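You operate a simulated robot arm through the tools that you are given. There is no shell and no other tool. Be economical: measure what you need, move in short steps, check, and stop when the job is done.

You are at the controls of a simulated robot arm. One attempt, no reset.

Task
Clamp the teal block in the vice and buff polish over its top.
Fine: put the pad back, free the vice again and leave the block in it.

The check looks at the end state, three seconds after you hand in, the way a careful person would. Anything else that was tipped, shoved, dropped, spilled or broken makes it a failure.

Robot
A 7-joint arm with a two-finger parallel gripper, fixed in place. Base frame: the origin is at the foot of the arm, x ahead of it, y to its left, z up; the work surface is at about z = 800. Units: mm, degrees, N and s.
With the tool pointing down near the work surface it reaches from about 220 to 740 mm from the base axis. Its first joint turns from -166.0 to 166.0 degrees. Payload 1.57 kg.
Tool frame: the origin (TCP) lies between the finger pads and is the grasp point; the fingertips stand 30 mm ahead of it; z points along the fingers, y is the line along which they close. Largest opening 110 mm; finger width 24, thickness 12; the body of the gripper, 48 by 112 mm, starts 78 mm behind the TCP.
Orientation is that of the tool frame in the base frame, as a unit quaternion [w, x, y, z]. With the fingers straight down and closing along the base's y, the tool's x points along the base's -x, its y along +y and its z along -z.

Tools
- The arm moves only by the tool move_arm. Its argument "targets" is a list of rows, each an object of numbers (a shift or turn left out is 0, a gripper value left out holds the last): "claw": the gripper command, from -1 (shut) to 1 (fully open), values between in proportion; "tx", "ty", "tz": the shift along the tool's x, y, z in mm; "rx", "ry", "rz": the turn, a rotation vector about the tool's x, y, z in degrees. In form: [{"claw": .., "tx": .., "ty": .., "tz": .., "rx": .., "ry": .., "rz": ..}, ...]. A call has 1 to 12 rows; each row shifts and turns the commanded pose from where the row before left it, along the tool's axes as they then stand. Each row takes 0.2 s and may step no farther than 50 mm and 8.6 degrees from the row before; otherwise, or with a gripper value out of range, the whole call is refused. Where a pose cannot be reached the arm comes as near as it can. A force on the tool above 70 N (or 10 N above the force at the start of the call, whichever is more), or a blocked arm, ends the call early, and 0.2 s more pass. Each finger travels about 45 mm/s and halts on what it meets, pressing with about 22 N; the grip force reading is that of the motor and also rises with nothing between the fingers. The clock runs only during rows and for 0.2 s after the last one: add rows that do not move to give the fingers time. The reply holds the time, the measured pose of the TCP, the force on the tool along the base axes, the opening and the grip force, in the units named above and with some noise.
- Cameras (640 x 400 px; columns grow to the right, rows downward): "scene" is fixed at [404.9, 499.6, 1628.4]; the picture's right is [0.41, 0.91, 0.00], its down [0.89, -0.40, -0.21] and it looks along [-0.19, 0.09, -0.98] (base axes); focal length 320 px, centre (320, 200). "wrist" rides on the gripper at [-36, 0, -80] in the tool frame; the picture's right is [0.00, -1.00, 0.00], its down [0.97, 0.00, -0.24] and it looks along [0.24, 0.00, 0.97] (tool axes); focal length 218 px, centre (320, 200). There is no depth. A picture from a camera that has moved, and an enlarged one, comes with that camera's place and axes in the base frame and with its lens. The place of the scene camera against the robot may be out by one fixed shift of up to 18 mm in any direction.
- capture(camera): a new picture of that camera. It takes no simulated time.
- slide_trunk(by): slides the trunk up (or, below 0, down) by that many mm; the arm rides with it, the base frame stays. It gives what a move gives, with no picture.
- zoom(camera, box): a new picture of the part [left, top, right, bottom] of that camera's present view, enlarged. It takes no simulated time.
- close_job(): hands the job in; it is judged then, once.

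Go step by step. Nothing tells you positions but the pictures and the camera data: compare them with the known pose of the tool, close in by small moves and look again before you grip or let go. The budget is 120 turns and 84 pictures, counting those below and the enlarged ones. Unless the task says otherwise, let go and move clear before handing in, and close with one line.

The tools are called after ">>>" as a command line: name --argument value ..., lists and objects as JSON in quotes. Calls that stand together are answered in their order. move_arm: Moves the arm, as the interface text tells. Its arguments: {"type":"object","properties":{"targets":{"type":"array","items":{"type":"object","properties":{"claw":{"type":"number"},"tx":{"type":"number"},"ty":{"type":"number"},"tz":{"type":"number"},"rx":{"type":"number"},"ry":{"type":"number"},"rz":{"type":"number"}}}}},"required":["targets"]} The other tools are called the same way: slide_trunk (by) slides the trunk up or down; capture (camera) takes a picture; zoom (camera, box) takes an enlarged picture of a part of a camera's view; close_job () hands the job in.

At the start:

```text
time: 0.0
tcp_pos: [131.9, 491.8, 1131.8]
tool_rot: [0.001, 0.0, 1.0, 0.001]
contact_force: [0.3, -0.3, -0.2]
opening: 110.1
grasp_force: 0.0
trunk travel left (down, up): [-525.0, 65.0]
```

scene: 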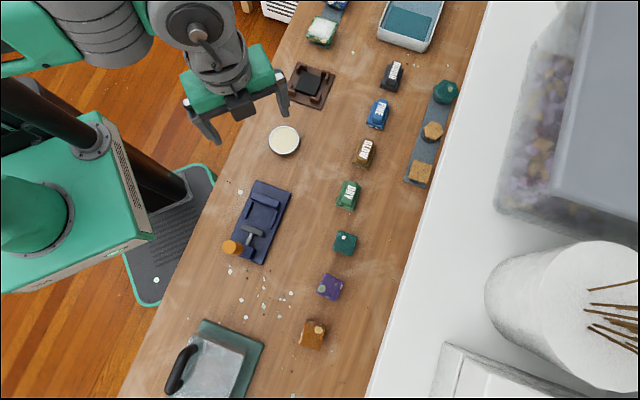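
wrist: 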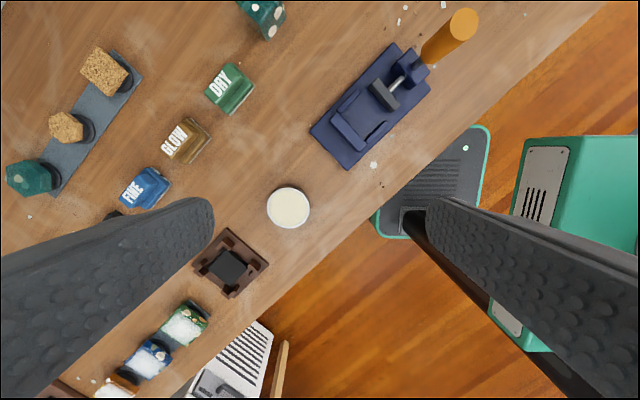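

I see a bench with a navy vice (orange handle), a row of blocks including a teal one, a tin of polish (cream), labelled buttons/blocks, and pads on a grey strip. I'll look closer first.

>>> zoom --camera "scene" --box '[200, 160, 360, 280]'

>>> zoom --camera "scene" --box '[300, 50, 480, 190]'

>>> zoom --camera "scene" --box '[260, 0, 460, 160]'

>>> zoom --camera "scene" --box '[280, 160, 400, 360]'

```text
3.33 times, centred on (280, 220) of scene
camera zoom: at [404.9, 499.6, 1628.4], right [0.41, 0.91, 0.0], down [0.89, -0.4, -0.21], along [-0.19, 0.09, -0.98], focal length 1068 px, centre (453, 133)
```

zoom: 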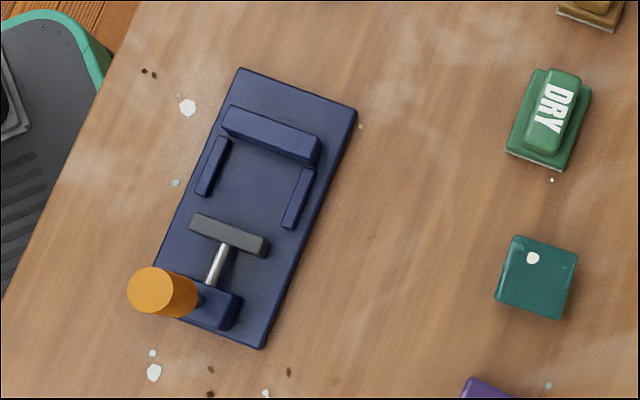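

```text
2.86 times, centred on (390, 120) of scene
camera zoom: at [404.9, 499.6, 1628.4], right [0.41, 0.91, 0.0], down [0.89, -0.4, -0.21], along [-0.19, 0.09, -0.98], focal length 916 px, centre (120, 429)
```

zoom: 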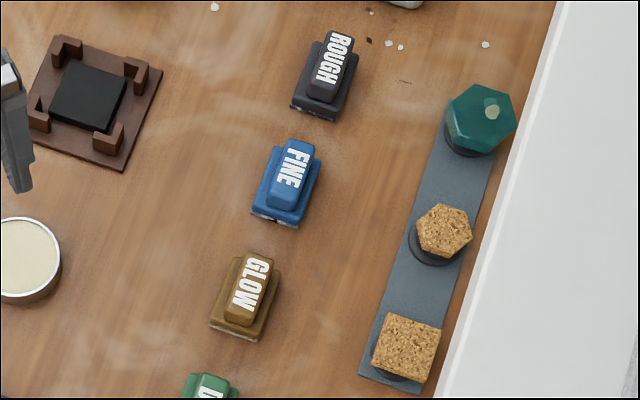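

```text
2.50 times, centred on (360, 80) of scene
camera zoom: at [404.9, 499.6, 1628.4], right [0.41, 0.91, 0.0], down [0.89, -0.4, -0.21], along [-0.19, 0.09, -0.98], focal length 801 px, centre (220, 500)
```

zoom: 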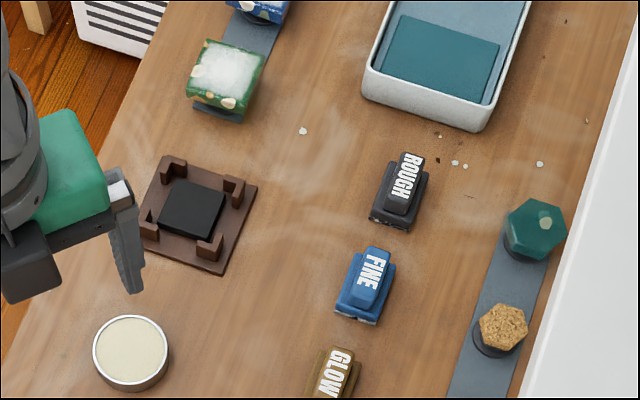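

```text
2.00 times, centred on (340, 260) of scene
camera zoom: at [404.9, 499.6, 1628.4], right [0.41, 0.91, 0.0], down [0.89, -0.4, -0.21], along [-0.19, 0.09, -0.98], focal length 641 px, centre (280, 80)
```

zoom: 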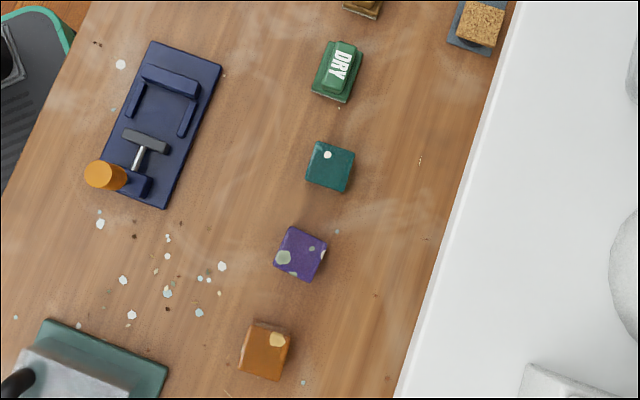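

>>> zoom --camera "wrist" --box '[100, 40, 340, 240]'

>>> zoom --camera "wrist" --box '[80, 200, 320, 400]'

>>> zoom --camera "wrist" --box '[300, 0, 500, 180]'

>>> zoom --camera "scene" --box '[140, 300, 300, 400]'

```text
2.00 times, centred on (220, 140) of wrist
camera zoom: at [169.8, 493.2, 1211.4], right [0.0, -1.0, 0.0], down [-0.97, 0.0, 0.24], along [-0.24, 0.0, -0.97], focal length 436 px, centre (520, 320)
```

zoom: 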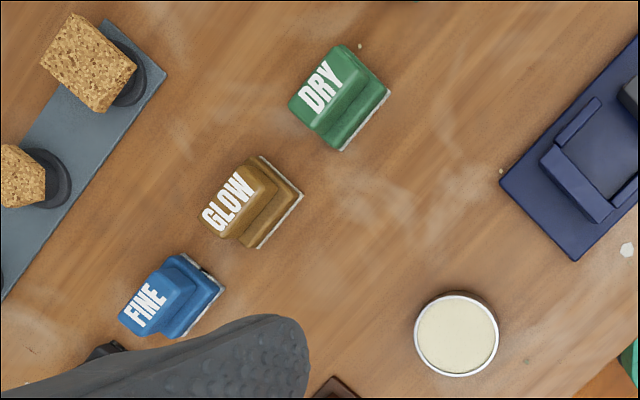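

```text
2.00 times, centred on (200, 300) of wrist
camera zoom: at [169.8, 493.2, 1211.4], right [0.0, -1.0, 0.0], down [-0.97, 0.0, 0.24], along [-0.24, 0.0, -0.97], focal length 436 px, centre (560, 0)
```

zoom: 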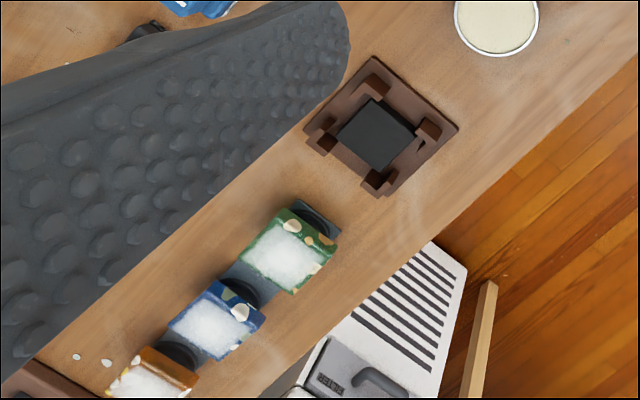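

```text
2.22 times, centred on (400, 90) of wrist
camera zoom: at [169.8, 493.2, 1211.4], right [0.0, -1.0, 0.0], down [-0.97, 0.0, 0.24], along [-0.24, 0.0, -0.97], focal length 485 px, centre (142, 444)
```

zoom: 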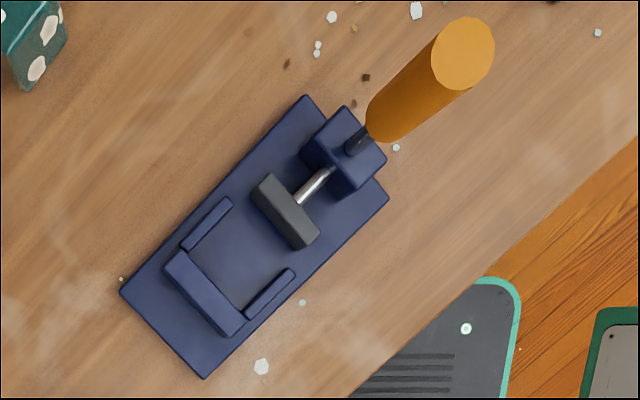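

```text
4.00 times, centred on (220, 350) of scene
camera zoom: at [404.9, 499.6, 1628.4], right [0.41, 0.91, 0.0], down [0.89, -0.4, -0.21], along [-0.19, 0.09, -0.98], focal length 1282 px, centre (720, -400)
```

zoom: 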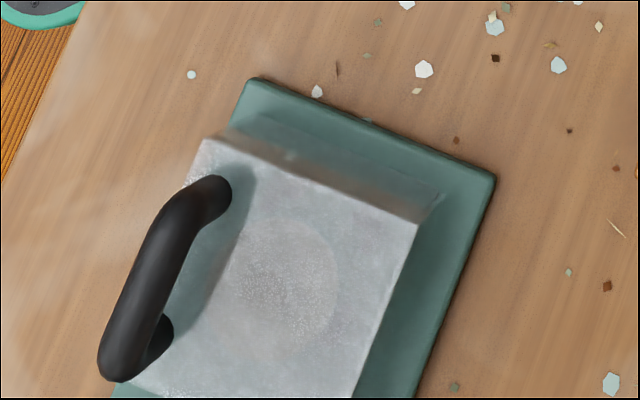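

The vice looks like a push-type clamp with a tall upright orange lever; the block pads are ROUGH/FINE/GLOW/DRY. I'll move for a side view of the vice.

>>> move_arm --targets '[{"rz": -7.5}, {"rz": -7.5}, {"rz": -7.5}, {"rz": -7.5}, {"rz": -7.5}, {"rz": -7.5}, {"tx": -22.3, "ty": -26.9, "tz": 23.8}, {"tx": -22.3, "ty": -26.9, "tz": 23.8}, {"tx": -22.3, "ty": -26.9, "tz": 23.8}, {"tx": -22.3, "ty": -26.9, "tz": 23.8}, {"tx": -22.3, "ty": -26.9, "tz": 23.8}]'

>>> move_arm --targets '[{"ry": 7.5}, {"ry": 7.5}, {"ry": 7.5}, {"ry": 7.5}, {}]'

>>> capture --camera "wrist"

```text
time: 2.4
tcp_pos: [307.6, 476.1, 1012.4]
tool_rot: [0.0, -0.383, 0.924, 0.001]
contact_force: [-0.6, -0.8, 0.7]
opening: 110.2
grasp_force: 0.0
trunk travel left (down, up): [-525.0, 65.0]
```

```text
time: 3.6
tcp_pos: [336.1, 458.5, 1005.1]
tool_rot: [-0.126, -0.381, 0.913, -0.074]
contact_force: [0.4, 0.6, 0.1]
opening: 110.1
grasp_force: 0.1
out of reach, approached as far as the arm can: row 3, 4
trunk travel left (down, up): [-525.0, 65.0]
```

```text
73 pictures are left
camera wrist: at [374.9, 502.4, 1071.1], right [0.71, -0.7, 0.04], down [-0.62, -0.6, 0.51], along [-0.33, -0.39, -0.86], focal length 218 px, centre (320, 200)
```

wrist: 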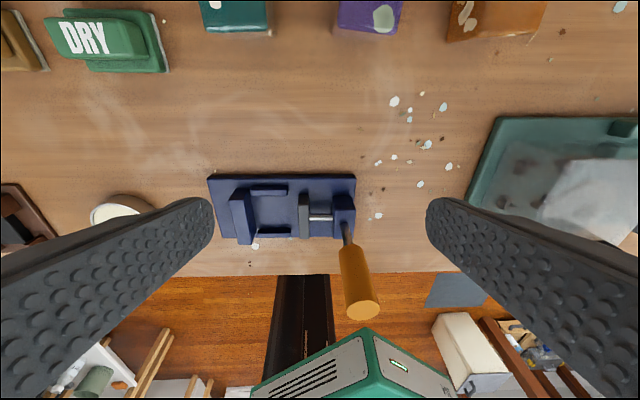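

>>> zoom --camera "wrist" --box '[190, 150, 410, 330]'

>>> zoom --camera "wrist" --box '[0, 0, 220, 140]'

```text
2.22 times, centred on (300, 240) of wrist
camera zoom: at [374.9, 502.4, 1071.1], right [0.71, -0.7, 0.04], down [-0.62, -0.6, 0.51], along [-0.33, -0.39, -0.86], focal length 485 px, centre (364, 111)
```

zoom: 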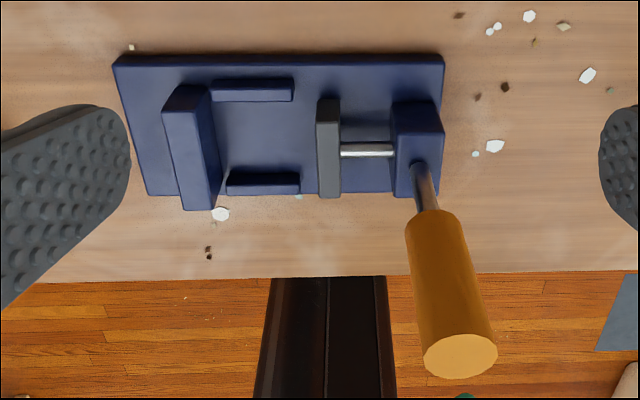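

```text
2.86 times, centred on (110, 70) of wrist
camera zoom: at [374.9, 502.4, 1071.1], right [0.71, -0.7, 0.04], down [-0.62, -0.6, 0.51], along [-0.33, -0.39, -0.86], focal length 624 px, centre (920, 571)
```

zoom: 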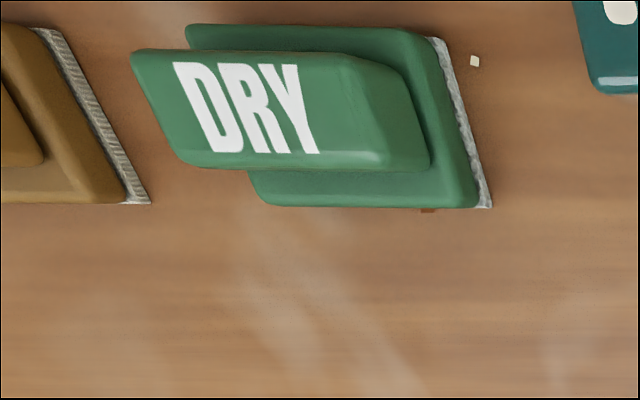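

The vice's lever stands vertically at about (287,352), and the jaws run along the −45° diagonal. I'll level the tool and yaw it to line up with the teal block for picking.

>>> move_arm --targets '[{"ry": -7.5}, {"ry": -7.5}]'

```text
time: 4.2
tcp_pos: [307.9, 474.7, 1013.6]
tool_rot: [-0.048, -0.382, 0.923, -0.017]
contact_force: [-1.3, 0.2, -0.5]
opening: 110.2
grasp_force: 0.1
trunk travel left (down, up): [-525.0, 65.0]
```

Checking how the commanded pose settled.

>>> move_arm --targets '[{}, {}]'

```text
time: 4.8
tcp_pos: [308.0, 475.7, 1012.4]
tool_rot: [-0.048, -0.382, 0.923, -0.017]
contact_force: [-0.2, -0.4, 0.6]
opening: 110.0
grasp_force: 0.0
trunk travel left (down, up): [-525.0, 65.0]
```

>>> move_arm --targets '[{"ry": -5.8}, {"rz": 8.2}, {"rz": 8.2}, {"rz": 8.2}, {"rz": 8.2}, {"rz": 8.2}, {"rz": 8.2}, {"rz": 8.2}, {"rz": 8.2}, {"rz": 8.2}, {"rz": 8.2}, {"rz": 8.0}]'

```text
time: 7.4
tcp_pos: [308.0, 475.6, 1012.6]
tool_rot: [-0.002, 0.384, 0.923, 0.001]
contact_force: [0.7, 0.2, -0.9]
opening: 110.5
grasp_force: 0.1
trunk travel left (down, up): [-525.0, 65.0]
```

>>> move_arm --targets '[{"tx": 9.7, "ty": 41.2, "tz": 10}, {"tx": 9.7, "ty": 41.2, "tz": 10}, {"tx": 9.7, "ty": 41.2, "tz": 10}, {}]'

>>> capture --camera "wrist"

>>> capture --camera "scene"

```text
time: 8.4
tcp_pos: [373.2, 583.7, 983.4]
tool_rot: [-0.003, 0.384, 0.923, 0.001]
contact_force: [0.1, -0.3, 0.3]
opening: 110.1
grasp_force: 0.1
trunk travel left (down, up): [-525.0, 65.0]
```

```text
70 pictures are left
camera wrist: at [399.4, 559.0, 1061.8], right [-0.71, -0.71, 0.0], down [-0.68, 0.69, 0.24], along [-0.17, 0.17, -0.97], focal length 218 px, centre (320, 200)
```

wrist: 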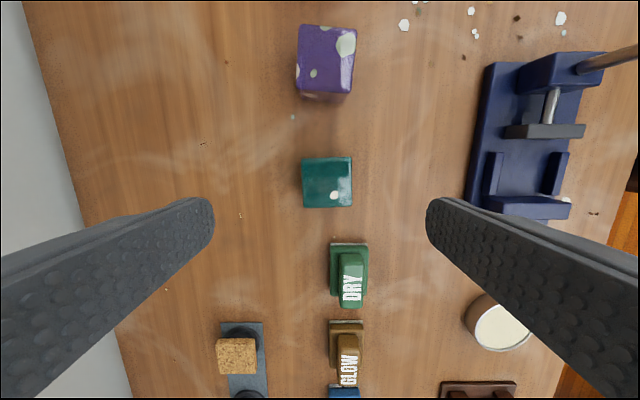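

```text
69 pictures are left
```

scene: 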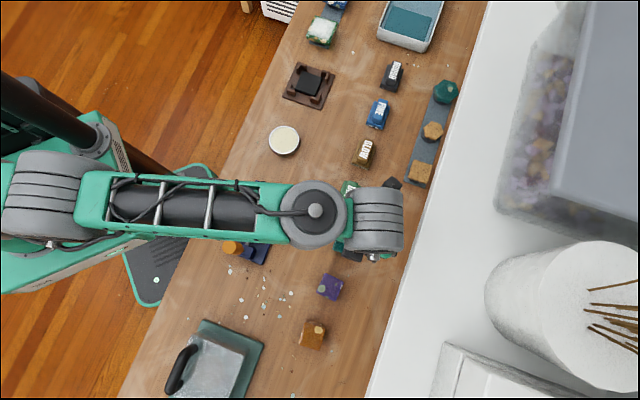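

Teal block centre ≈ (370,578), about 50 mm cube, aligned with the tool. Descending around it.

>>> move_arm --targets '[{"tx": -2, "ty": -6.7, "tz": 30}, {"tz": 40}, {"tz": 30}, {"tz": 20}, {}]'

>>> capture --camera "wrist"

```text
time: 9.6
tcp_pos: [370.5, 580.4, 862.9]
tool_rot: [-0.002, 0.383, 0.924, 0.002]
contact_force: [-0.1, 0.0, -0.3]
opening: 110.3
grasp_force: 0.0
trunk travel left (down, up): [-525.0, 65.0]
```

```text
68 pictures are left
camera wrist: at [396.6, 554.4, 942.3], right [-0.71, -0.71, 0.0], down [-0.68, 0.69, 0.25], along [-0.17, 0.17, -0.97], focal length 218 px, centre (320, 200)
```

wrist: 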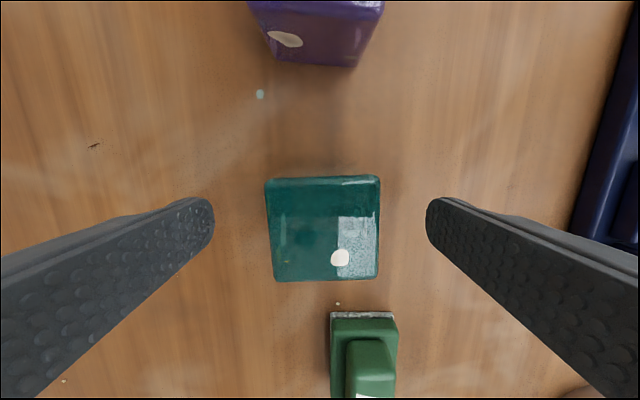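

>>> zoom --camera "wrist" --box '[240, 160, 410, 300]'

```text
2.86 times, centred on (325, 230) of wrist
camera zoom: at [396.6, 554.4, 942.3], right [-0.71, -0.71, 0.0], down [-0.68, 0.69, 0.25], along [-0.17, 0.17, -0.97], focal length 624 px, centre (306, 114)
```

zoom: 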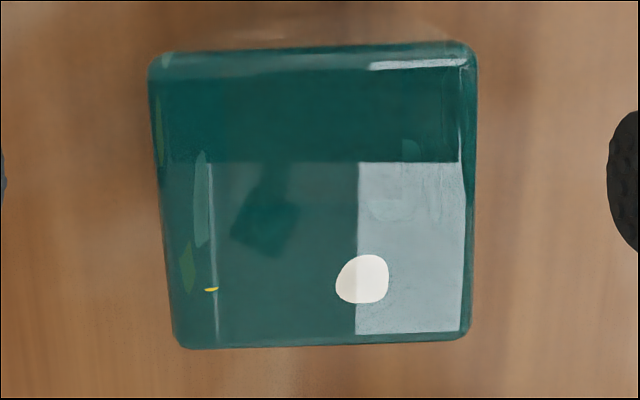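

Centred. Closing on the block.

>>> move_arm --targets '[{"tz": 3, "claw": -1}, {}, {}, {}, {}, {}]'

```text
time: 11.0
tcp_pos: [370.6, 579.1, 860.5]
tool_rot: [-0.002, 0.383, 0.924, 0.002]
contact_force: [0.0, -0.4, -0.3]
opening: 49.6
grasp_force: 21.9
trunk travel left (down, up): [-525.0, 65.0]
```

Holding (49.6 mm). Lift and go to a spot where the vice is visible in the wrist view.

>>> move_arm --targets '[{"tz": -46}, {"tz": -46}, {"tz": -46}, {"tx": 15.2, "ty": -36.4}, {"tx": 15.2, "ty": -36.4}, {"tx": 15.2, "ty": -36.4}, {"tx": 15.2, "ty": -36.4}, {"tx": 15.2, "ty": -36.4}, {"tx": 15.2, "ty": -36.4}, {}]'

>>> capture --camera "wrist"

```text
time: 13.2
tcp_pos: [150.6, 490.2, 998.9]
tool_rot: [-0.003, 0.384, 0.923, 0.001]
contact_force: [-0.2, 0.1, -1.3]
opening: 49.6
grasp_force: 22.1
trunk travel left (down, up): [-525.0, 65.0]
```

```text
66 pictures are left
camera wrist: at [177.1, 464.9, 1077.3], right [-0.71, -0.71, 0.0], down [-0.68, 0.69, 0.24], along [-0.17, 0.17, -0.97], focal length 218 px, centre (320, 200)
```

wrist: 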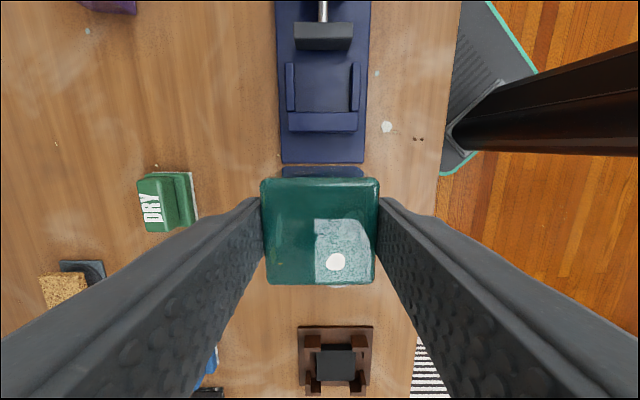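

>>> zoom --camera "wrist" --box '[240, 0, 400, 180]'

```text
2.22 times, centred on (320, 90) of wrist
camera zoom: at [177.1, 464.9, 1077.3], right [-0.71, -0.71, 0.0], down [-0.68, 0.69, 0.24], along [-0.17, 0.17, -0.97], focal length 485 px, centre (320, 444)
```

zoom: 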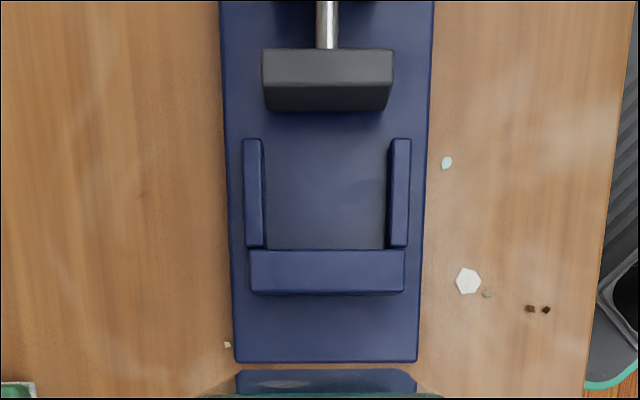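

The pocket is ~65×60 mm for the 50 mm block. Moving above it then partway down to check.

>>> move_arm --targets '[{"tx": -33.7, "ty": -0.9}, {"tx": -33.7, "ty": -0.9}, {"tx": -33.7, "ty": -0.8}, {"tz": 40}, {"tz": 40}, {"tz": 10}, {}]'

>>> capture --camera "wrist"

>>> capture --camera "scene"

```text
time: 14.8
tcp_pos: [221.6, 414.1, 907.2]
tool_rot: [-0.002, 0.384, 0.923, 0.002]
contact_force: [0.4, -0.5, -2.0]
opening: 49.8
grasp_force: 22.3
trunk travel left (down, up): [-525.0, 65.0]
```

```text
64 pictures are left
camera wrist: at [247.1, 390.4, 986.7], right [-0.71, -0.71, 0.0], down [-0.68, 0.69, 0.24], along [-0.17, 0.17, -0.97], focal length 218 px, centre (320, 200)
```

wrist: 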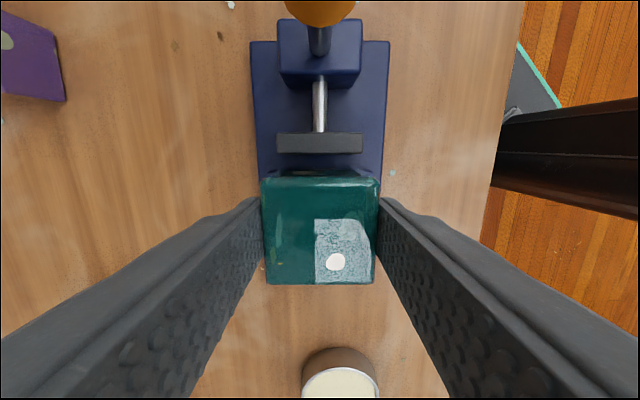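

```text
63 pictures are left
```

scene: 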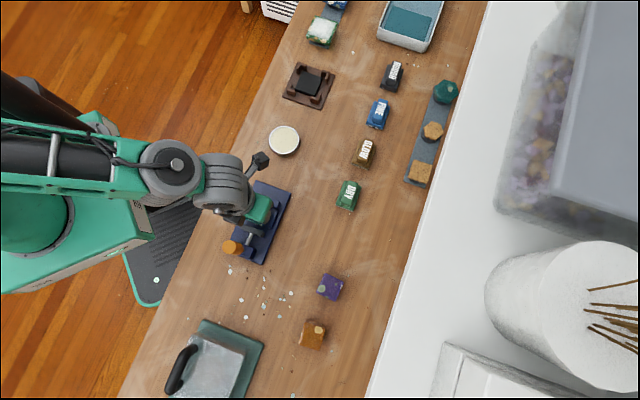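

Well centred. Descend gently until it seats.

>>> move_arm --targets '[{"tz": 10}, {"tz": 10}, {"tz": 7}, {"tz": 4}, {}]'

```text
time: 16.0
tcp_pos: [220.3, 414.9, 877.1]
tool_rot: [-0.003, 0.383, 0.924, 0.0]
contact_force: [0.4, 0.3, -2.4]
opening: 49.6
grasp_force: 22.3
trunk travel left (down, up): [-525.0, 65.0]
```

>>> move_arm --targets '[{"tz": 2}, {"tz": 2}, {}]'

```text
time: 16.8
tcp_pos: [221.1, 415.6, 875.5]
tool_rot: [-0.002, 0.383, 0.924, 0.002]
contact_force: [-0.6, -1.5, 13.0]
opening: 49.8
grasp_force: 22.7
trunk travel left (down, up): [-525.0, 65.0]
```

Seated (13 N reaction). Release and lift straight up.

>>> move_arm --targets '[{"tz": -1}, {"claw": -0.1}, {}, {}, {"claw": 0.2}, {}, {"tz": -30}, {"tz": -40}, {"tz": -30}, {}]'

>>> capture --camera "wrist"

```text
time: 19.0
tcp_pos: [221.1, 414.9, 975.6]
tool_rot: [-0.002, 0.384, 0.923, 0.001]
contact_force: [0.0, -0.3, -0.2]
opening: 66.0
grasp_force: 0.1
trunk travel left (down, up): [-525.0, 65.0]
```

```text
62 pictures are left
camera wrist: at [247.6, 390.4, 1054.3], right [-0.71, -0.71, 0.0], down [-0.68, 0.69, 0.24], along [-0.17, 0.17, -0.97], focal length 218 px, centre (320, 200)
```

wrist: 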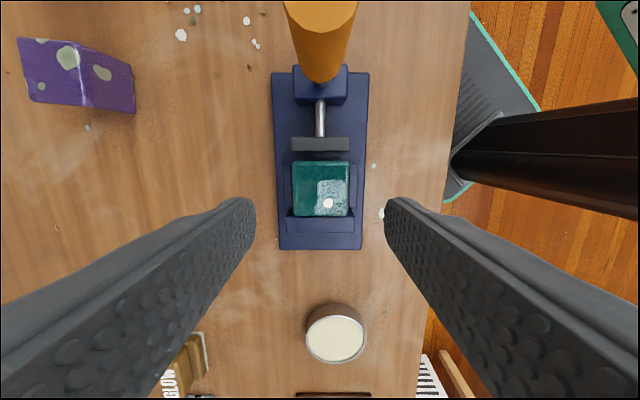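

Block sits well between jaws. Now inspecting the lever pivot.

>>> zoom --camera "wrist" --box '[240, 0, 400, 130]'

>>> zoom --camera "scene" --box '[210, 170, 310, 280]'

```text
3.08 times, centred on (320, 65) of wrist
camera zoom: at [247.6, 390.4, 1054.3], right [-0.71, -0.71, 0.0], down [-0.68, 0.69, 0.24], along [-0.17, 0.17, -0.97], focal length 672 px, centre (320, 615)
```

zoom: 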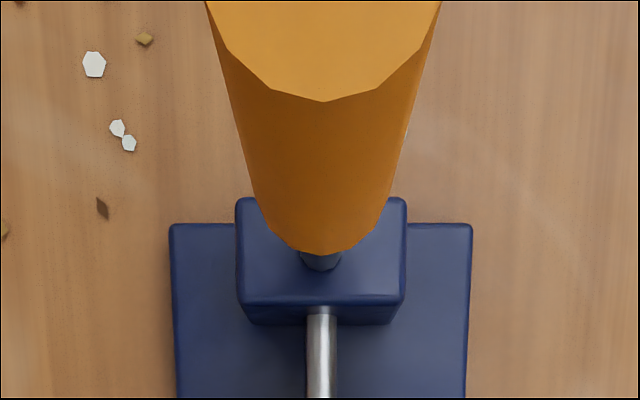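

```text
3.64 times, centred on (260, 225) of scene
camera zoom: at [404.9, 499.6, 1628.4], right [0.41, 0.91, 0.0], down [0.89, -0.4, -0.21], along [-0.19, 0.09, -0.98], focal length 1166 px, centre (538, 109)
```

zoom: 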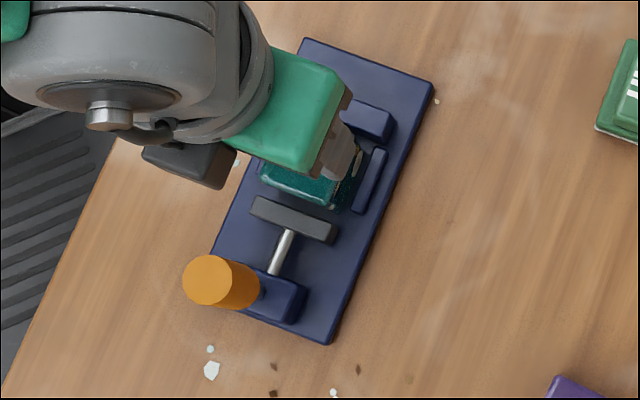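

The lever is nearly vertical with a ~31 mm grip. I'll rise, hover over the lever, and check alignment before gripping it.

>>> move_arm --targets '[{"tz": -35}, {"tx": -31.5}, {"tx": -31.5}, {"tx": -31.5}, {}]'

>>> capture --camera "wrist"

```text
time: 20.2
tcp_pos: [289.0, 347.0, 1008.9]
tool_rot: [-0.003, 0.383, 0.924, 0.001]
contact_force: [0.3, 0.2, 0.2]
opening: 65.9
grasp_force: 0.1
trunk travel left (down, up): [-525.0, 65.0]
```

```text
59 pictures are left
camera wrist: at [314.3, 322.0, 1088.0], right [-0.71, -0.71, 0.0], down [-0.69, 0.69, 0.25], along [-0.17, 0.17, -0.97], focal length 218 px, centre (320, 200)
```

wrist: 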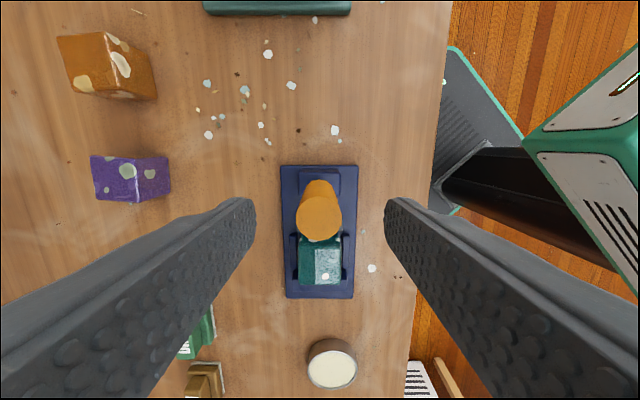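

>>> move_arm --targets '[{"tx": 3, "tz": 20}, {"tz": 24}, {"tz": 20}, {"claw": -1}, {}, {}, {}]'

```text
time: 21.8
tcp_pos: [285.5, 350.2, 944.3]
tool_rot: [-0.003, 0.383, 0.924, 0.002]
contact_force: [0.7, 1.2, -3.1]
opening: 27.9
grasp_force: 29.5
trunk travel left (down, up): [-525.0, 65.0]
```

Gripped the lever (28 mm). Test a small push towards the jaws.

>>> move_arm --targets '[{"tx": 3}, {"tx": 3}, {}]'

```text
time: 22.6
tcp_pos: [283.3, 352.3, 944.6]
tool_rot: [-0.002, 0.385, 0.923, 0.001]
contact_force: [26.9, -21.1, 1.2]
opening: 27.8
grasp_force: 38.1
trunk travel left (down, up): [-525.0, 65.0]
```

Stiff that way; testing the opposite direction.

>>> move_arm --targets '[{"tx": -4}, {"tx": -4}, {"tx": -4}, {}]'

```text
time: 23.6
tcp_pos: [289.4, 347.7, 944.2]
tool_rot: [-0.002, 0.383, 0.924, 0.001]
contact_force: [-23.7, 20.4, 1.1]
opening: 27.7
grasp_force: 38.8
trunk travel left (down, up): [-525.0, 65.0]
```

Symmetric stiffness. Test sideways.

>>> move_arm --targets '[{"tx": 6}, {}, {"ty": -3}, {"ty": -3}, {}]'

```text
time: 24.8
tcp_pos: [286.5, 345.9, 944.0]
tool_rot: [-0.001, 0.385, 0.923, 0.004]
contact_force: [40.4, -6.2, 2.8]
opening: 28.1
grasp_force: 37.9
trunk travel left (down, up): [-525.0, 65.0]
```

>>> move_arm --targets '[{"ty": 3}, {"ty": 3}, {}, {}]'

>>> move_arm --targets '[{"ty": 3}, {"ty": 3}, {}]'

```text
time: 25.8
tcp_pos: [287.4, 348.7, 945.2]
tool_rot: [-0.003, 0.384, 0.923, 0.001]
contact_force: [23.4, -12.1, 12.7]
opening: 27.5
grasp_force: 37.8
trunk travel left (down, up): [-525.0, 65.0]
```

```text
time: 26.6
tcp_pos: [288.2, 347.8, 944.6]
tool_rot: [-0.004, 0.383, 0.924, -0.001]
contact_force: [-0.7, -33.9, 19.8]
opening: 27.6
grasp_force: 38.2
trunk travel left (down, up): [-525.0, 65.0]
```

>>> move_arm --targets '[{"ty": -3}, {"ty": -3}, {}]'

>>> zoom --camera "wrist" --box '[220, 120, 420, 320]'

>>> zoom --camera "scene" --box '[210, 170, 310, 280]'

```text
time: 27.4
tcp_pos: [288.2, 348.6, 943.9]
tool_rot: [-0.003, 0.384, 0.924, 0.002]
contact_force: [13.4, -15.3, 2.2]
opening: 27.6
grasp_force: 37.7
trunk travel left (down, up): [-525.0, 65.0]
```

```text
2.00 times, centred on (320, 220) of wrist
camera zoom: at [313.5, 323.7, 1023.6], right [-0.71, -0.71, 0.0], down [-0.68, 0.69, 0.25], along [-0.17, 0.18, -0.97], focal length 436 px, centre (320, 160)
```

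zoom: 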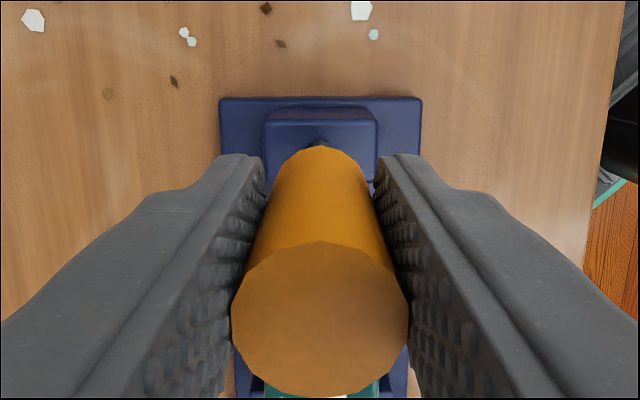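

```text
3.64 times, centred on (260, 225) of scene
camera zoom: at [404.9, 499.6, 1628.4], right [0.41, 0.91, 0.0], down [0.89, -0.4, -0.21], along [-0.19, 0.09, -0.98], focal length 1166 px, centre (538, 109)
```

zoom: 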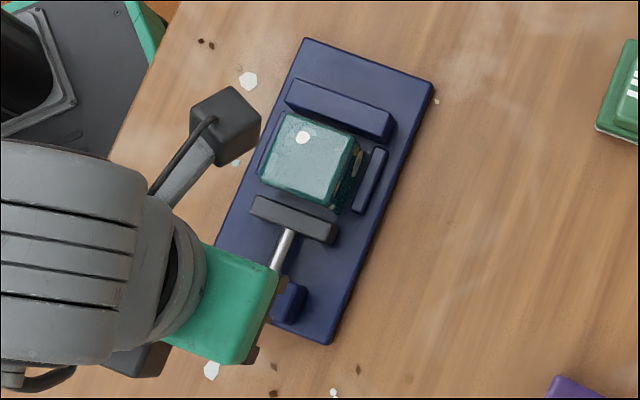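

Jaw hasn't moved. Try a firmer push toward the jaws, within limits.

>>> move_arm --targets '[{"tx": 3}, {"tx": 2}, {"tx": 2}, {}]'

```text
time: 28.4
tcp_pos: [283.0, 353.0, 944.9]
tool_rot: [-0.003, 0.384, 0.923, 0.001]
contact_force: [20.9, -20.2, -1.5]
opening: 27.7
grasp_force: 37.7
trunk travel left (down, up): [-525.0, 65.0]
```

>>> move_arm --targets '[{"tx": 4}, {"tx": 4}, {"tx": 4}, {}]'

>>> zoom --camera "wrist" --box '[220, 120, 420, 320]'

```text
time: 29.4
tcp_pos: [265.3, 370.4, 945.5]
tool_rot: [-0.004, 0.375, 0.927, 0.004]
contact_force: [-31.3, 27.7, -1.2]
opening: 0.1
grasp_force: 21.7
trunk travel left (down, up): [-525.0, 65.0]
```

```text
2.00 times, centred on (320, 220) of wrist
camera zoom: at [292.0, 345.6, 1024.6], right [-0.69, -0.72, 0.0], down [-0.7, 0.67, 0.25], along [-0.18, 0.18, -0.97], focal length 436 px, centre (320, 160)
```

zoom: 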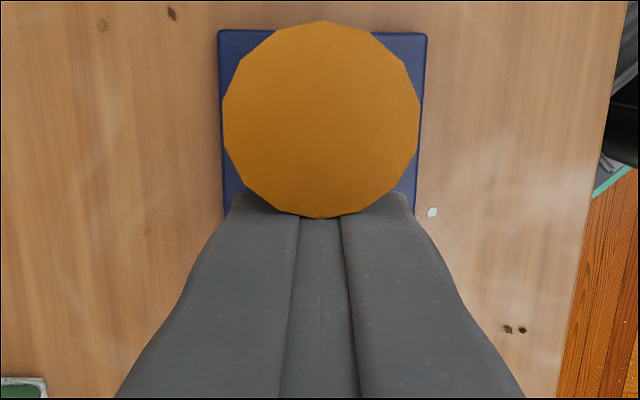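

The fingers slid off to the jaw side of the lever; it's still upright. From here I can push it firmly away from the jaws.

>>> move_arm --targets '[{"tx": -3}, {"tx": -2}, {}]'

```text
time: 29.9
tcp_pos: [265.0, 371.8, 945.5]
tool_rot: [-0.008, 0.372, 0.928, 0.005]
contact_force: [-58.0, 38.1, -4.8]
opening: 0.2
grasp_force: 20.9
trunk travel left (down, up): [-525.0, 65.0]
stopped in row 2: the force on the tool passed its limit (the readings are from after the stop); the commanded pose is now the measured one
```

Won't go away from jaws. Move over the top and push from behind, toward the jaws.

>>> move_arm --targets '[{"tx": 6, "rz": 1.2}, {"tz": -35}, {"tz": -35}, {"tx": -35}, {"tx": -35}, {"tz": 35}, {"tz": 25}, {}]'

>>> zoom --camera "wrist" --box '[220, 120, 420, 320]'

```text
time: 31.6
tcp_pos: [318.9, 316.0, 954.5]
tool_rot: [-0.007, 0.389, 0.921, 0.005]
contact_force: [-0.6, 0.1, -0.7]
opening: 0.0
grasp_force: 21.5
trunk travel left (down, up): [-525.0, 65.0]
```

```text
2.00 times, centred on (320, 220) of wrist
camera zoom: at [345.8, 291.6, 1034.1], right [-0.72, -0.7, 0.0], down [-0.67, 0.69, 0.25], along [-0.17, 0.19, -0.97], focal length 436 px, centre (320, 160)
```

zoom: 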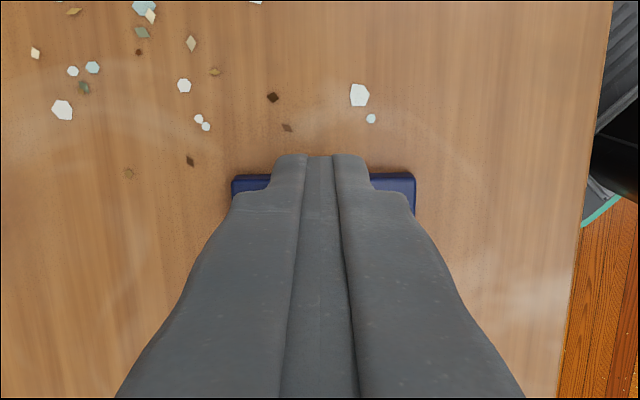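

>>> move_arm --targets '[{"tx": 9}, {"tx": 8}, {"tx": 3}, {"tx": 3}, {"tx": 3}, {}]'

```text
time: 33.0
tcp_pos: [304.1, 334.3, 954.6]
tool_rot: [-0.007, 0.392, 0.92, 0.004]
contact_force: [16.1, -15.7, -0.2]
opening: 0.0
grasp_force: 21.4
trunk travel left (down, up): [-525.0, 65.0]
```

>>> move_arm --targets '[{"tx": 2}, {"tx": 2}, {}]'

```text
time: 33.9
tcp_pos: [303.2, 335.1, 955.7]
tool_rot: [-0.006, 0.394, 0.919, 0.004]
contact_force: [38.4, -37.6, -1.1]
opening: 0.0
grasp_force: 21.1
trunk travel left (down, up): [-525.0, 65.0]
```

>>> move_arm --targets '[{"tx": 1}, {}]'

```text
time: 34.5
tcp_pos: [303.1, 334.5, 954.8]
tool_rot: [-0.006, 0.394, 0.919, 0.004]
contact_force: [41.1, -43.2, 2.2]
opening: 0.0
grasp_force: 20.9
trunk travel left (down, up): [-525.0, 65.0]
```

Blocked that way too. Test sideways pushes: go to the lever's near-base side and push +y.

>>> move_arm --targets '[{"tx": -12}, {"rz": -1.2}, {"ty": -20}, {"ty": -20}, {"tx": 20}, {"tx": 19}, {"tz": 8}, {"ty": 10}, {"ty": 3}, {"ty": 3}, {}]'

```text
time: 36.9
tcp_pos: [258.3, 339.0, 947.4]
tool_rot: [-0.007, 0.38, 0.925, 0.003]
contact_force: [-22.4, -19.4, 1.6]
opening: 0.0
grasp_force: 20.7
trunk travel left (down, up): [-525.0, 65.0]
```

>>> move_arm --targets '[{"ty": -8}, {"tx": -11}, {"ty": 6}, {"ty": 3}, {"ty": 2}, {"ty": 2}, {}]'

```text
time: 38.5
tcp_pos: [267.3, 332.1, 947.2]
tool_rot: [-0.007, 0.379, 0.925, 0.001]
contact_force: [-41.3, -33.6, 14.3]
opening: 0.0
grasp_force: 20.7
trunk travel left (down, up): [-525.0, 65.0]
```

Blocked at 53 N. Now try from the far side toward −y.

>>> move_arm --targets '[{"ty": -8}, {"tz": -35}, {"tz": -30}, {"ty": 35}, {"ty": 35}, {"tz": 35}, {"tz": 30}, {"ty": -3}, {"ty": -3}, {"ty": -3}, {}]'

```text
time: 40.9
tcp_pos: [311.0, 375.2, 947.0]
tool_rot: [-0.007, 0.38, 0.925, 0.005]
contact_force: [0.4, 0.3, -0.3]
opening: 0.3
grasp_force: 20.7
trunk travel left (down, up): [-525.0, 65.0]
```

>>> move_arm --targets '[{"ty": -4}, {"ty": -4}, {"ty": -3}, {"ty": -2}, {"ty": -2}, {}]'

```text
time: 42.2
tcp_pos: [299.3, 365.5, 946.7]
tool_rot: [-0.006, 0.38, 0.925, 0.004]
contact_force: [0.2, 0.5, 0.4]
opening: 0.3
grasp_force: 21.7
trunk travel left (down, up): [-525.0, 65.0]
```

Past the expected contact with no force — the lever may be moving. Look.

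>>> capture --camera "wrist"

>>> zoom --camera "scene" --box '[190, 170, 310, 290]'

```text
54 pictures are left
camera wrist: at [326.0, 339.1, 1026.2], right [-0.7, -0.71, 0.0], down [-0.69, 0.68, 0.25], along [-0.18, 0.18, -0.97], focal length 218 px, centre (320, 200)
```

wrist: 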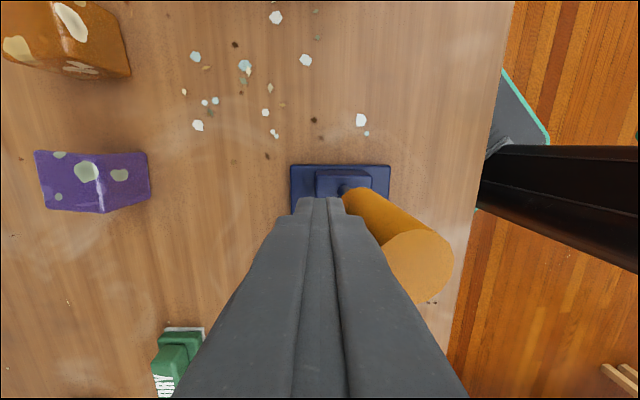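

```text
3.33 times, centred on (250, 230) of scene
camera zoom: at [404.9, 499.6, 1628.4], right [0.41, 0.91, 0.0], down [0.89, -0.4, -0.21], along [-0.19, 0.09, -0.98], focal length 1068 px, centre (553, 100)
```

zoom: 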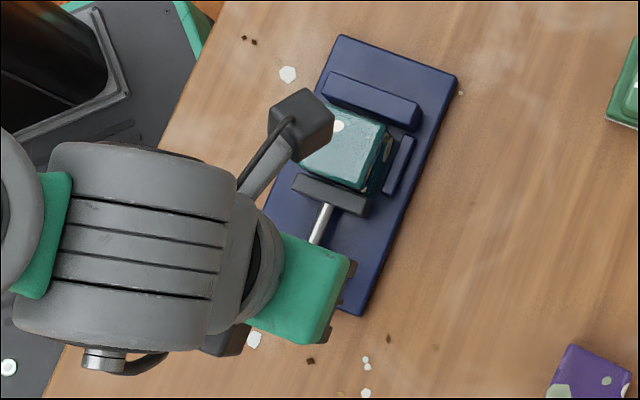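

The lever swings toward −y freely. Continue pushing along its arc.

>>> move_arm --targets '[{"ty": -10}, {"ty": -10}, {"ty": -10, "tz": 5}, {"ty": -10, "tz": 8}, {}]'

>>> capture --camera "wrist"

```text
time: 43.5
tcp_pos: [270.9, 336.0, 933.1]
tool_rot: [-0.006, 0.381, 0.925, 0.004]
contact_force: [0.5, 0.5, 4.5]
opening: 0.0
grasp_force: 21.6
trunk travel left (down, up): [-525.0, 65.0]
```

```text
52 pictures are left
camera wrist: at [298.2, 310.7, 1013.2], right [-0.7, -0.71, 0.0], down [-0.69, 0.68, 0.25], along [-0.18, 0.18, -0.97], focal length 218 px, centre (320, 200)
```

wrist: 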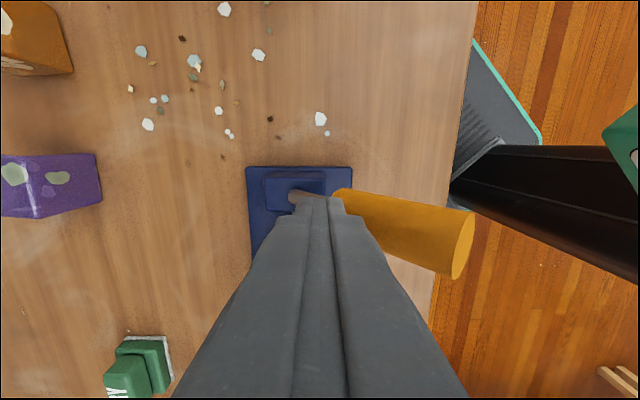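

>>> move_arm --targets '[{"ty": -8, "tz": 6}, {"ty": -8, "tz": 8}, {"ty": -8, "tz": 8}, {"ty": -8, "tz": 8}, {"tz": 5}, {}]'

>>> capture --camera "wrist"

>>> zoom --camera "scene" --box '[190, 170, 310, 290]'

```text
time: 44.5
tcp_pos: [257.8, 325.2, 919.2]
tool_rot: [-0.001, 0.383, 0.924, 0.024]
contact_force: [9.6, -11.9, 28.0]
opening: 0.2
grasp_force: 21.6
trunk travel left (down, up): [-525.0, 65.0]
stopped in row 5: the force on the tool passed its limit (the readings are from after the stop); the commanded pose is now the measured one
```

```text
51 pictures are left
camera wrist: at [283.1, 297.0, 997.0], right [-0.71, -0.71, -0.04], down [-0.69, 0.68, 0.26], along [-0.15, 0.21, -0.96], focal length 218 px, centre (320, 200)
```

wrist: 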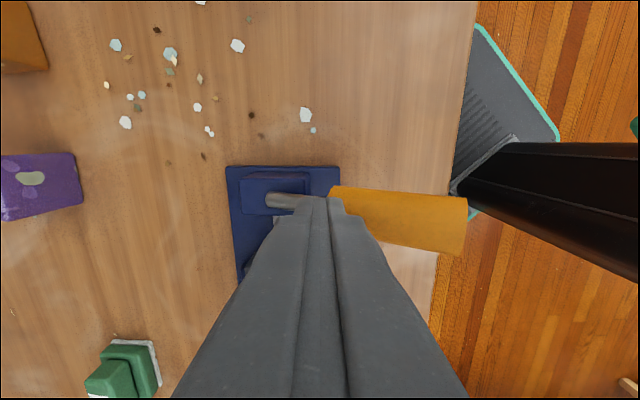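

```text
3.33 times, centred on (250, 230) of scene
camera zoom: at [404.9, 499.6, 1628.4], right [0.41, 0.91, 0.0], down [0.89, -0.4, -0.21], along [-0.19, 0.09, -0.98], focal length 1068 px, centre (553, 100)
```

zoom: 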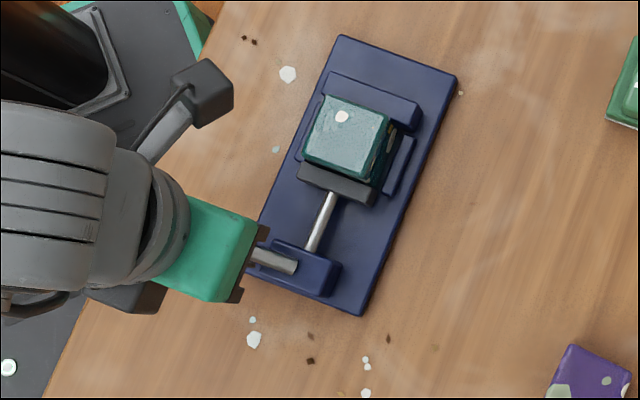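

The jaw has closed onto the block. Retract upward and verify.

>>> move_arm --targets '[{"tz": -40}, {"tz": -45}, {"rx": -2.5}, {"tx": -40}, {}]'

>>> capture --camera "wrist"

```text
time: 45.7
tcp_pos: [283.6, 293.1, 1000.3]
tool_rot: [0.006, 0.381, 0.924, 0.041]
contact_force: [0.4, -0.2, 0.3]
opening: 0.0
grasp_force: 21.2
trunk travel left (down, up): [-525.0, 65.0]
```

```text
49 pictures are left
camera wrist: at [305.9, 263.2, 1078.0], right [-0.7, -0.71, -0.08], down [-0.7, 0.67, 0.26], along [-0.13, 0.24, -0.96], focal length 218 px, centre (320, 200)
```

wrist: 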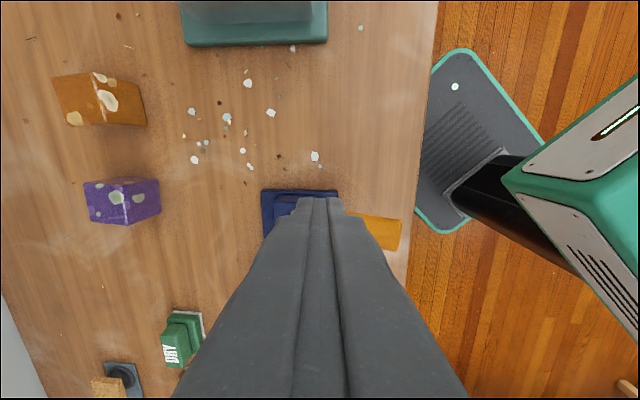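

Lever is down and holding. Level the tool and travel to the GLOW pad.

>>> move_arm --targets '[{"rx": 4.7, "claw": 0.2}, {"tx": 36, "ty": 21}, {"tx": 36, "ty": 21}, {"tx": 36, "ty": 21}, {"tx": 36, "ty": 21}, {"tx": 36, "ty": 21}, {"tx": 36, "ty": 21}, {"tx": 36, "ty": 21}, {"tx": 36, "ty": 21}, {"tx": 36, "ty": 21}, {}]'

>>> capture --camera "wrist"

>>> zoom --camera "scene" --box '[200, 160, 320, 280]'

```text
time: 48.1
tcp_pos: [187.6, 654.5, 1007.1]
tool_rot: [-0.008, 0.381, 0.924, 0.004]
contact_force: [-0.8, 0.1, 0.3]
opening: 66.0
grasp_force: 0.0
trunk travel left (down, up): [-525.0, 65.0]
```

```text
48 pictures are left
camera wrist: at [213.6, 629.4, 1085.4], right [-0.7, -0.71, 0.0], down [-0.69, 0.68, 0.26], along [-0.18, 0.18, -0.97], focal length 218 px, centre (320, 200)
```

wrist: 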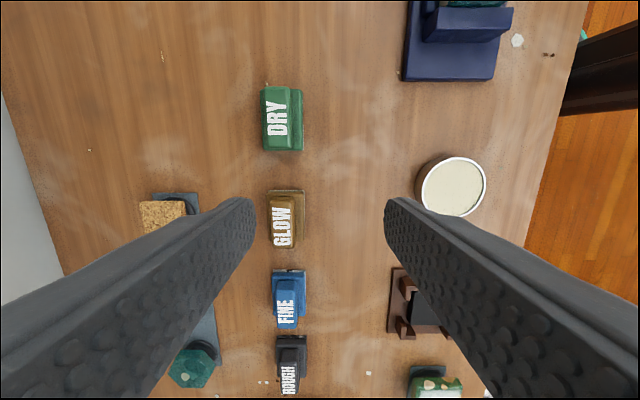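

```text
3.33 times, centred on (260, 220) of scene
camera zoom: at [404.9, 499.6, 1628.4], right [0.41, 0.91, 0.0], down [0.89, -0.4, -0.21], along [-0.19, 0.09, -0.98], focal length 1068 px, centre (520, 133)
```

zoom: 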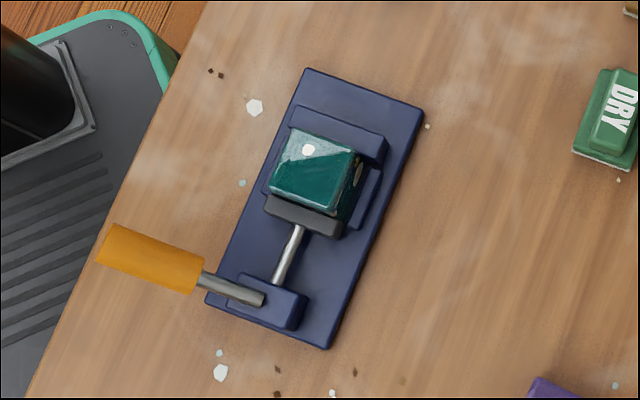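

Clamped properly. Now hover lower over GLOW.

>>> move_arm --targets '[{"tx": 17, "ty": 15}, {"tx": 17, "ty": 15}, {"tx": 16, "ty": 14}, {"tz": 35}, {"tz": 35}, {}]'

>>> capture --camera "wrist"

```text
time: 49.5
tcp_pos: [185.7, 659.1, 931.2]
tool_rot: [-0.01, 0.382, 0.924, 0.003]
contact_force: [0.5, -0.3, 0.5]
opening: 66.0
grasp_force: 0.0
out of reach, approached as far as the arm can: row 1, 2, 3
trunk travel left (down, up): [-525.0, 65.0]
```

```text
46 pictures are left
camera wrist: at [212.5, 633.7, 1010.2], right [-0.7, -0.71, 0.0], down [-0.69, 0.68, 0.26], along [-0.18, 0.18, -0.97], focal length 218 px, centre (320, 200)
```

wrist: 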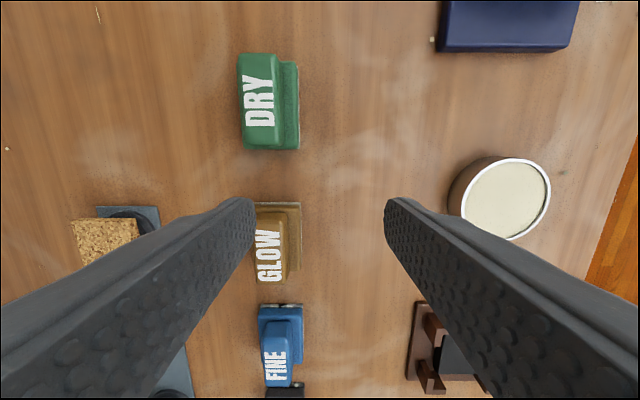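

Test whether reach is better at this lower height.

>>> move_arm --targets '[{"tx": 15, "ty": 15}, {"tx": 15, "ty": 15}, {}]'

```text
time: 50.3
tcp_pos: [189.1, 673.2, 932.7]
tool_rot: [-0.008, 0.381, 0.924, 0.004]
contact_force: [-0.2, 0.0, 0.7]
opening: 66.0
grasp_force: 0.1
out of reach, approached as far as the arm can: row 1, 2
trunk travel left (down, up): [-525.0, 65.0]
```

>>> move_arm --targets '[{"tz": 22}, {"tz": 10}, {"tx": 12, "ty": 20}, {"tx": 12, "ty": 20}, {}]'

```text
time: 51.5
tcp_pos: [188.6, 675.0, 899.4]
tool_rot: [-0.01, 0.382, 0.924, 0.003]
contact_force: [0.6, -0.4, -0.2]
opening: 65.8
grasp_force: 0.0
out of reach, approached as far as the arm can: row 3, 4
trunk travel left (down, up): [-525.0, 65.0]
```

Straight-down reach tops out near r≈701, so I'll tilt the tool about its closing axis (ry) to gain reach, keeping the fingers parallel to the pad handle's sides.

>>> move_arm --targets '[{"tz": -20}, {"ry": 8}, {"ry": 8}, {"ry": 6}, {}]'

>>> capture --camera "wrist"

```text
time: 52.7
tcp_pos: [190.3, 674.6, 919.6]
tool_rot: [-0.186, 0.373, 0.906, 0.075]
contact_force: [-0.4, 0.2, 0.5]
opening: 66.0
grasp_force: 0.1
trunk travel left (down, up): [-525.0, 65.0]
```

```text
45 pictures are left
camera wrist: at [235.8, 629.5, 978.0], right [-0.7, -0.71, 0.0], down [-0.56, 0.56, 0.6], along [-0.43, 0.42, -0.8], focal length 218 px, centre (320, 200)
```

wrist: 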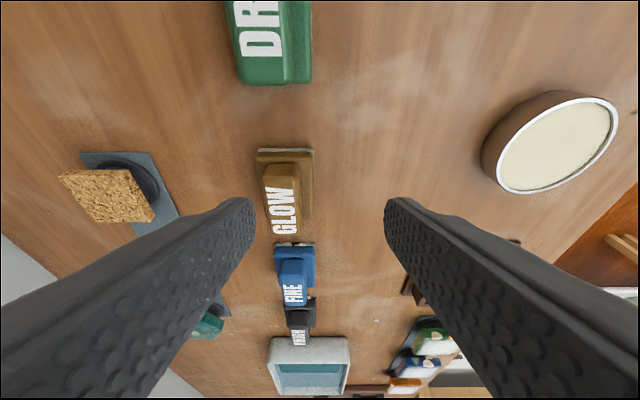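

>>> zoom --camera "wrist" --box '[230, 130, 340, 260]'

```text
3.08 times, centred on (285, 195) of wrist
camera zoom: at [235.8, 629.5, 978.0], right [-0.7, -0.71, 0.0], down [-0.56, 0.56, 0.6], along [-0.43, 0.42, -0.8], focal length 672 px, centre (428, 215)
```

zoom: 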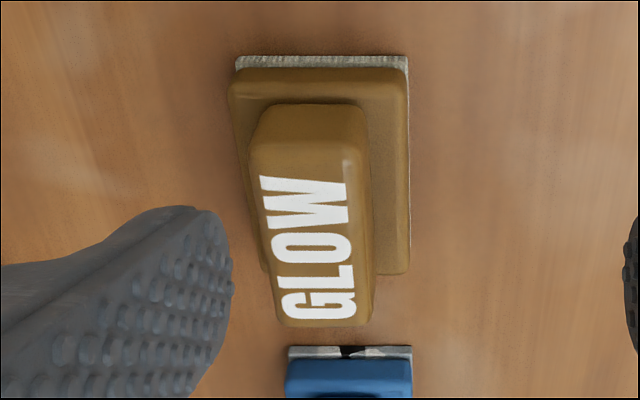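

GLOW handle measured: ~24 mm wide, 55 long, top z≈843, ~46 mm ahead and 30 mm left. Move over it.

>>> move_arm --targets '[{"tx": 8.3, "ty": 7.5, "tz": 3.5}, {"tx": 8.3, "ty": 7.5, "tz": 3.5}, {"tx": 8.3, "ty": 7.5, "tz": 3.5}, {"tx": 8.3, "ty": 7.5, "tz": 3.5}, {}]'

```text
time: 53.9
tcp_pos: [188.8, 697.7, 916.0]
tool_rot: [-0.185, 0.373, 0.906, 0.075]
contact_force: [-0.9, -0.4, 0.1]
opening: 65.9
grasp_force: 0.2
out of reach, approached as far as the arm can: row 3, 4
trunk travel left (down, up): [-525.0, 65.0]
```

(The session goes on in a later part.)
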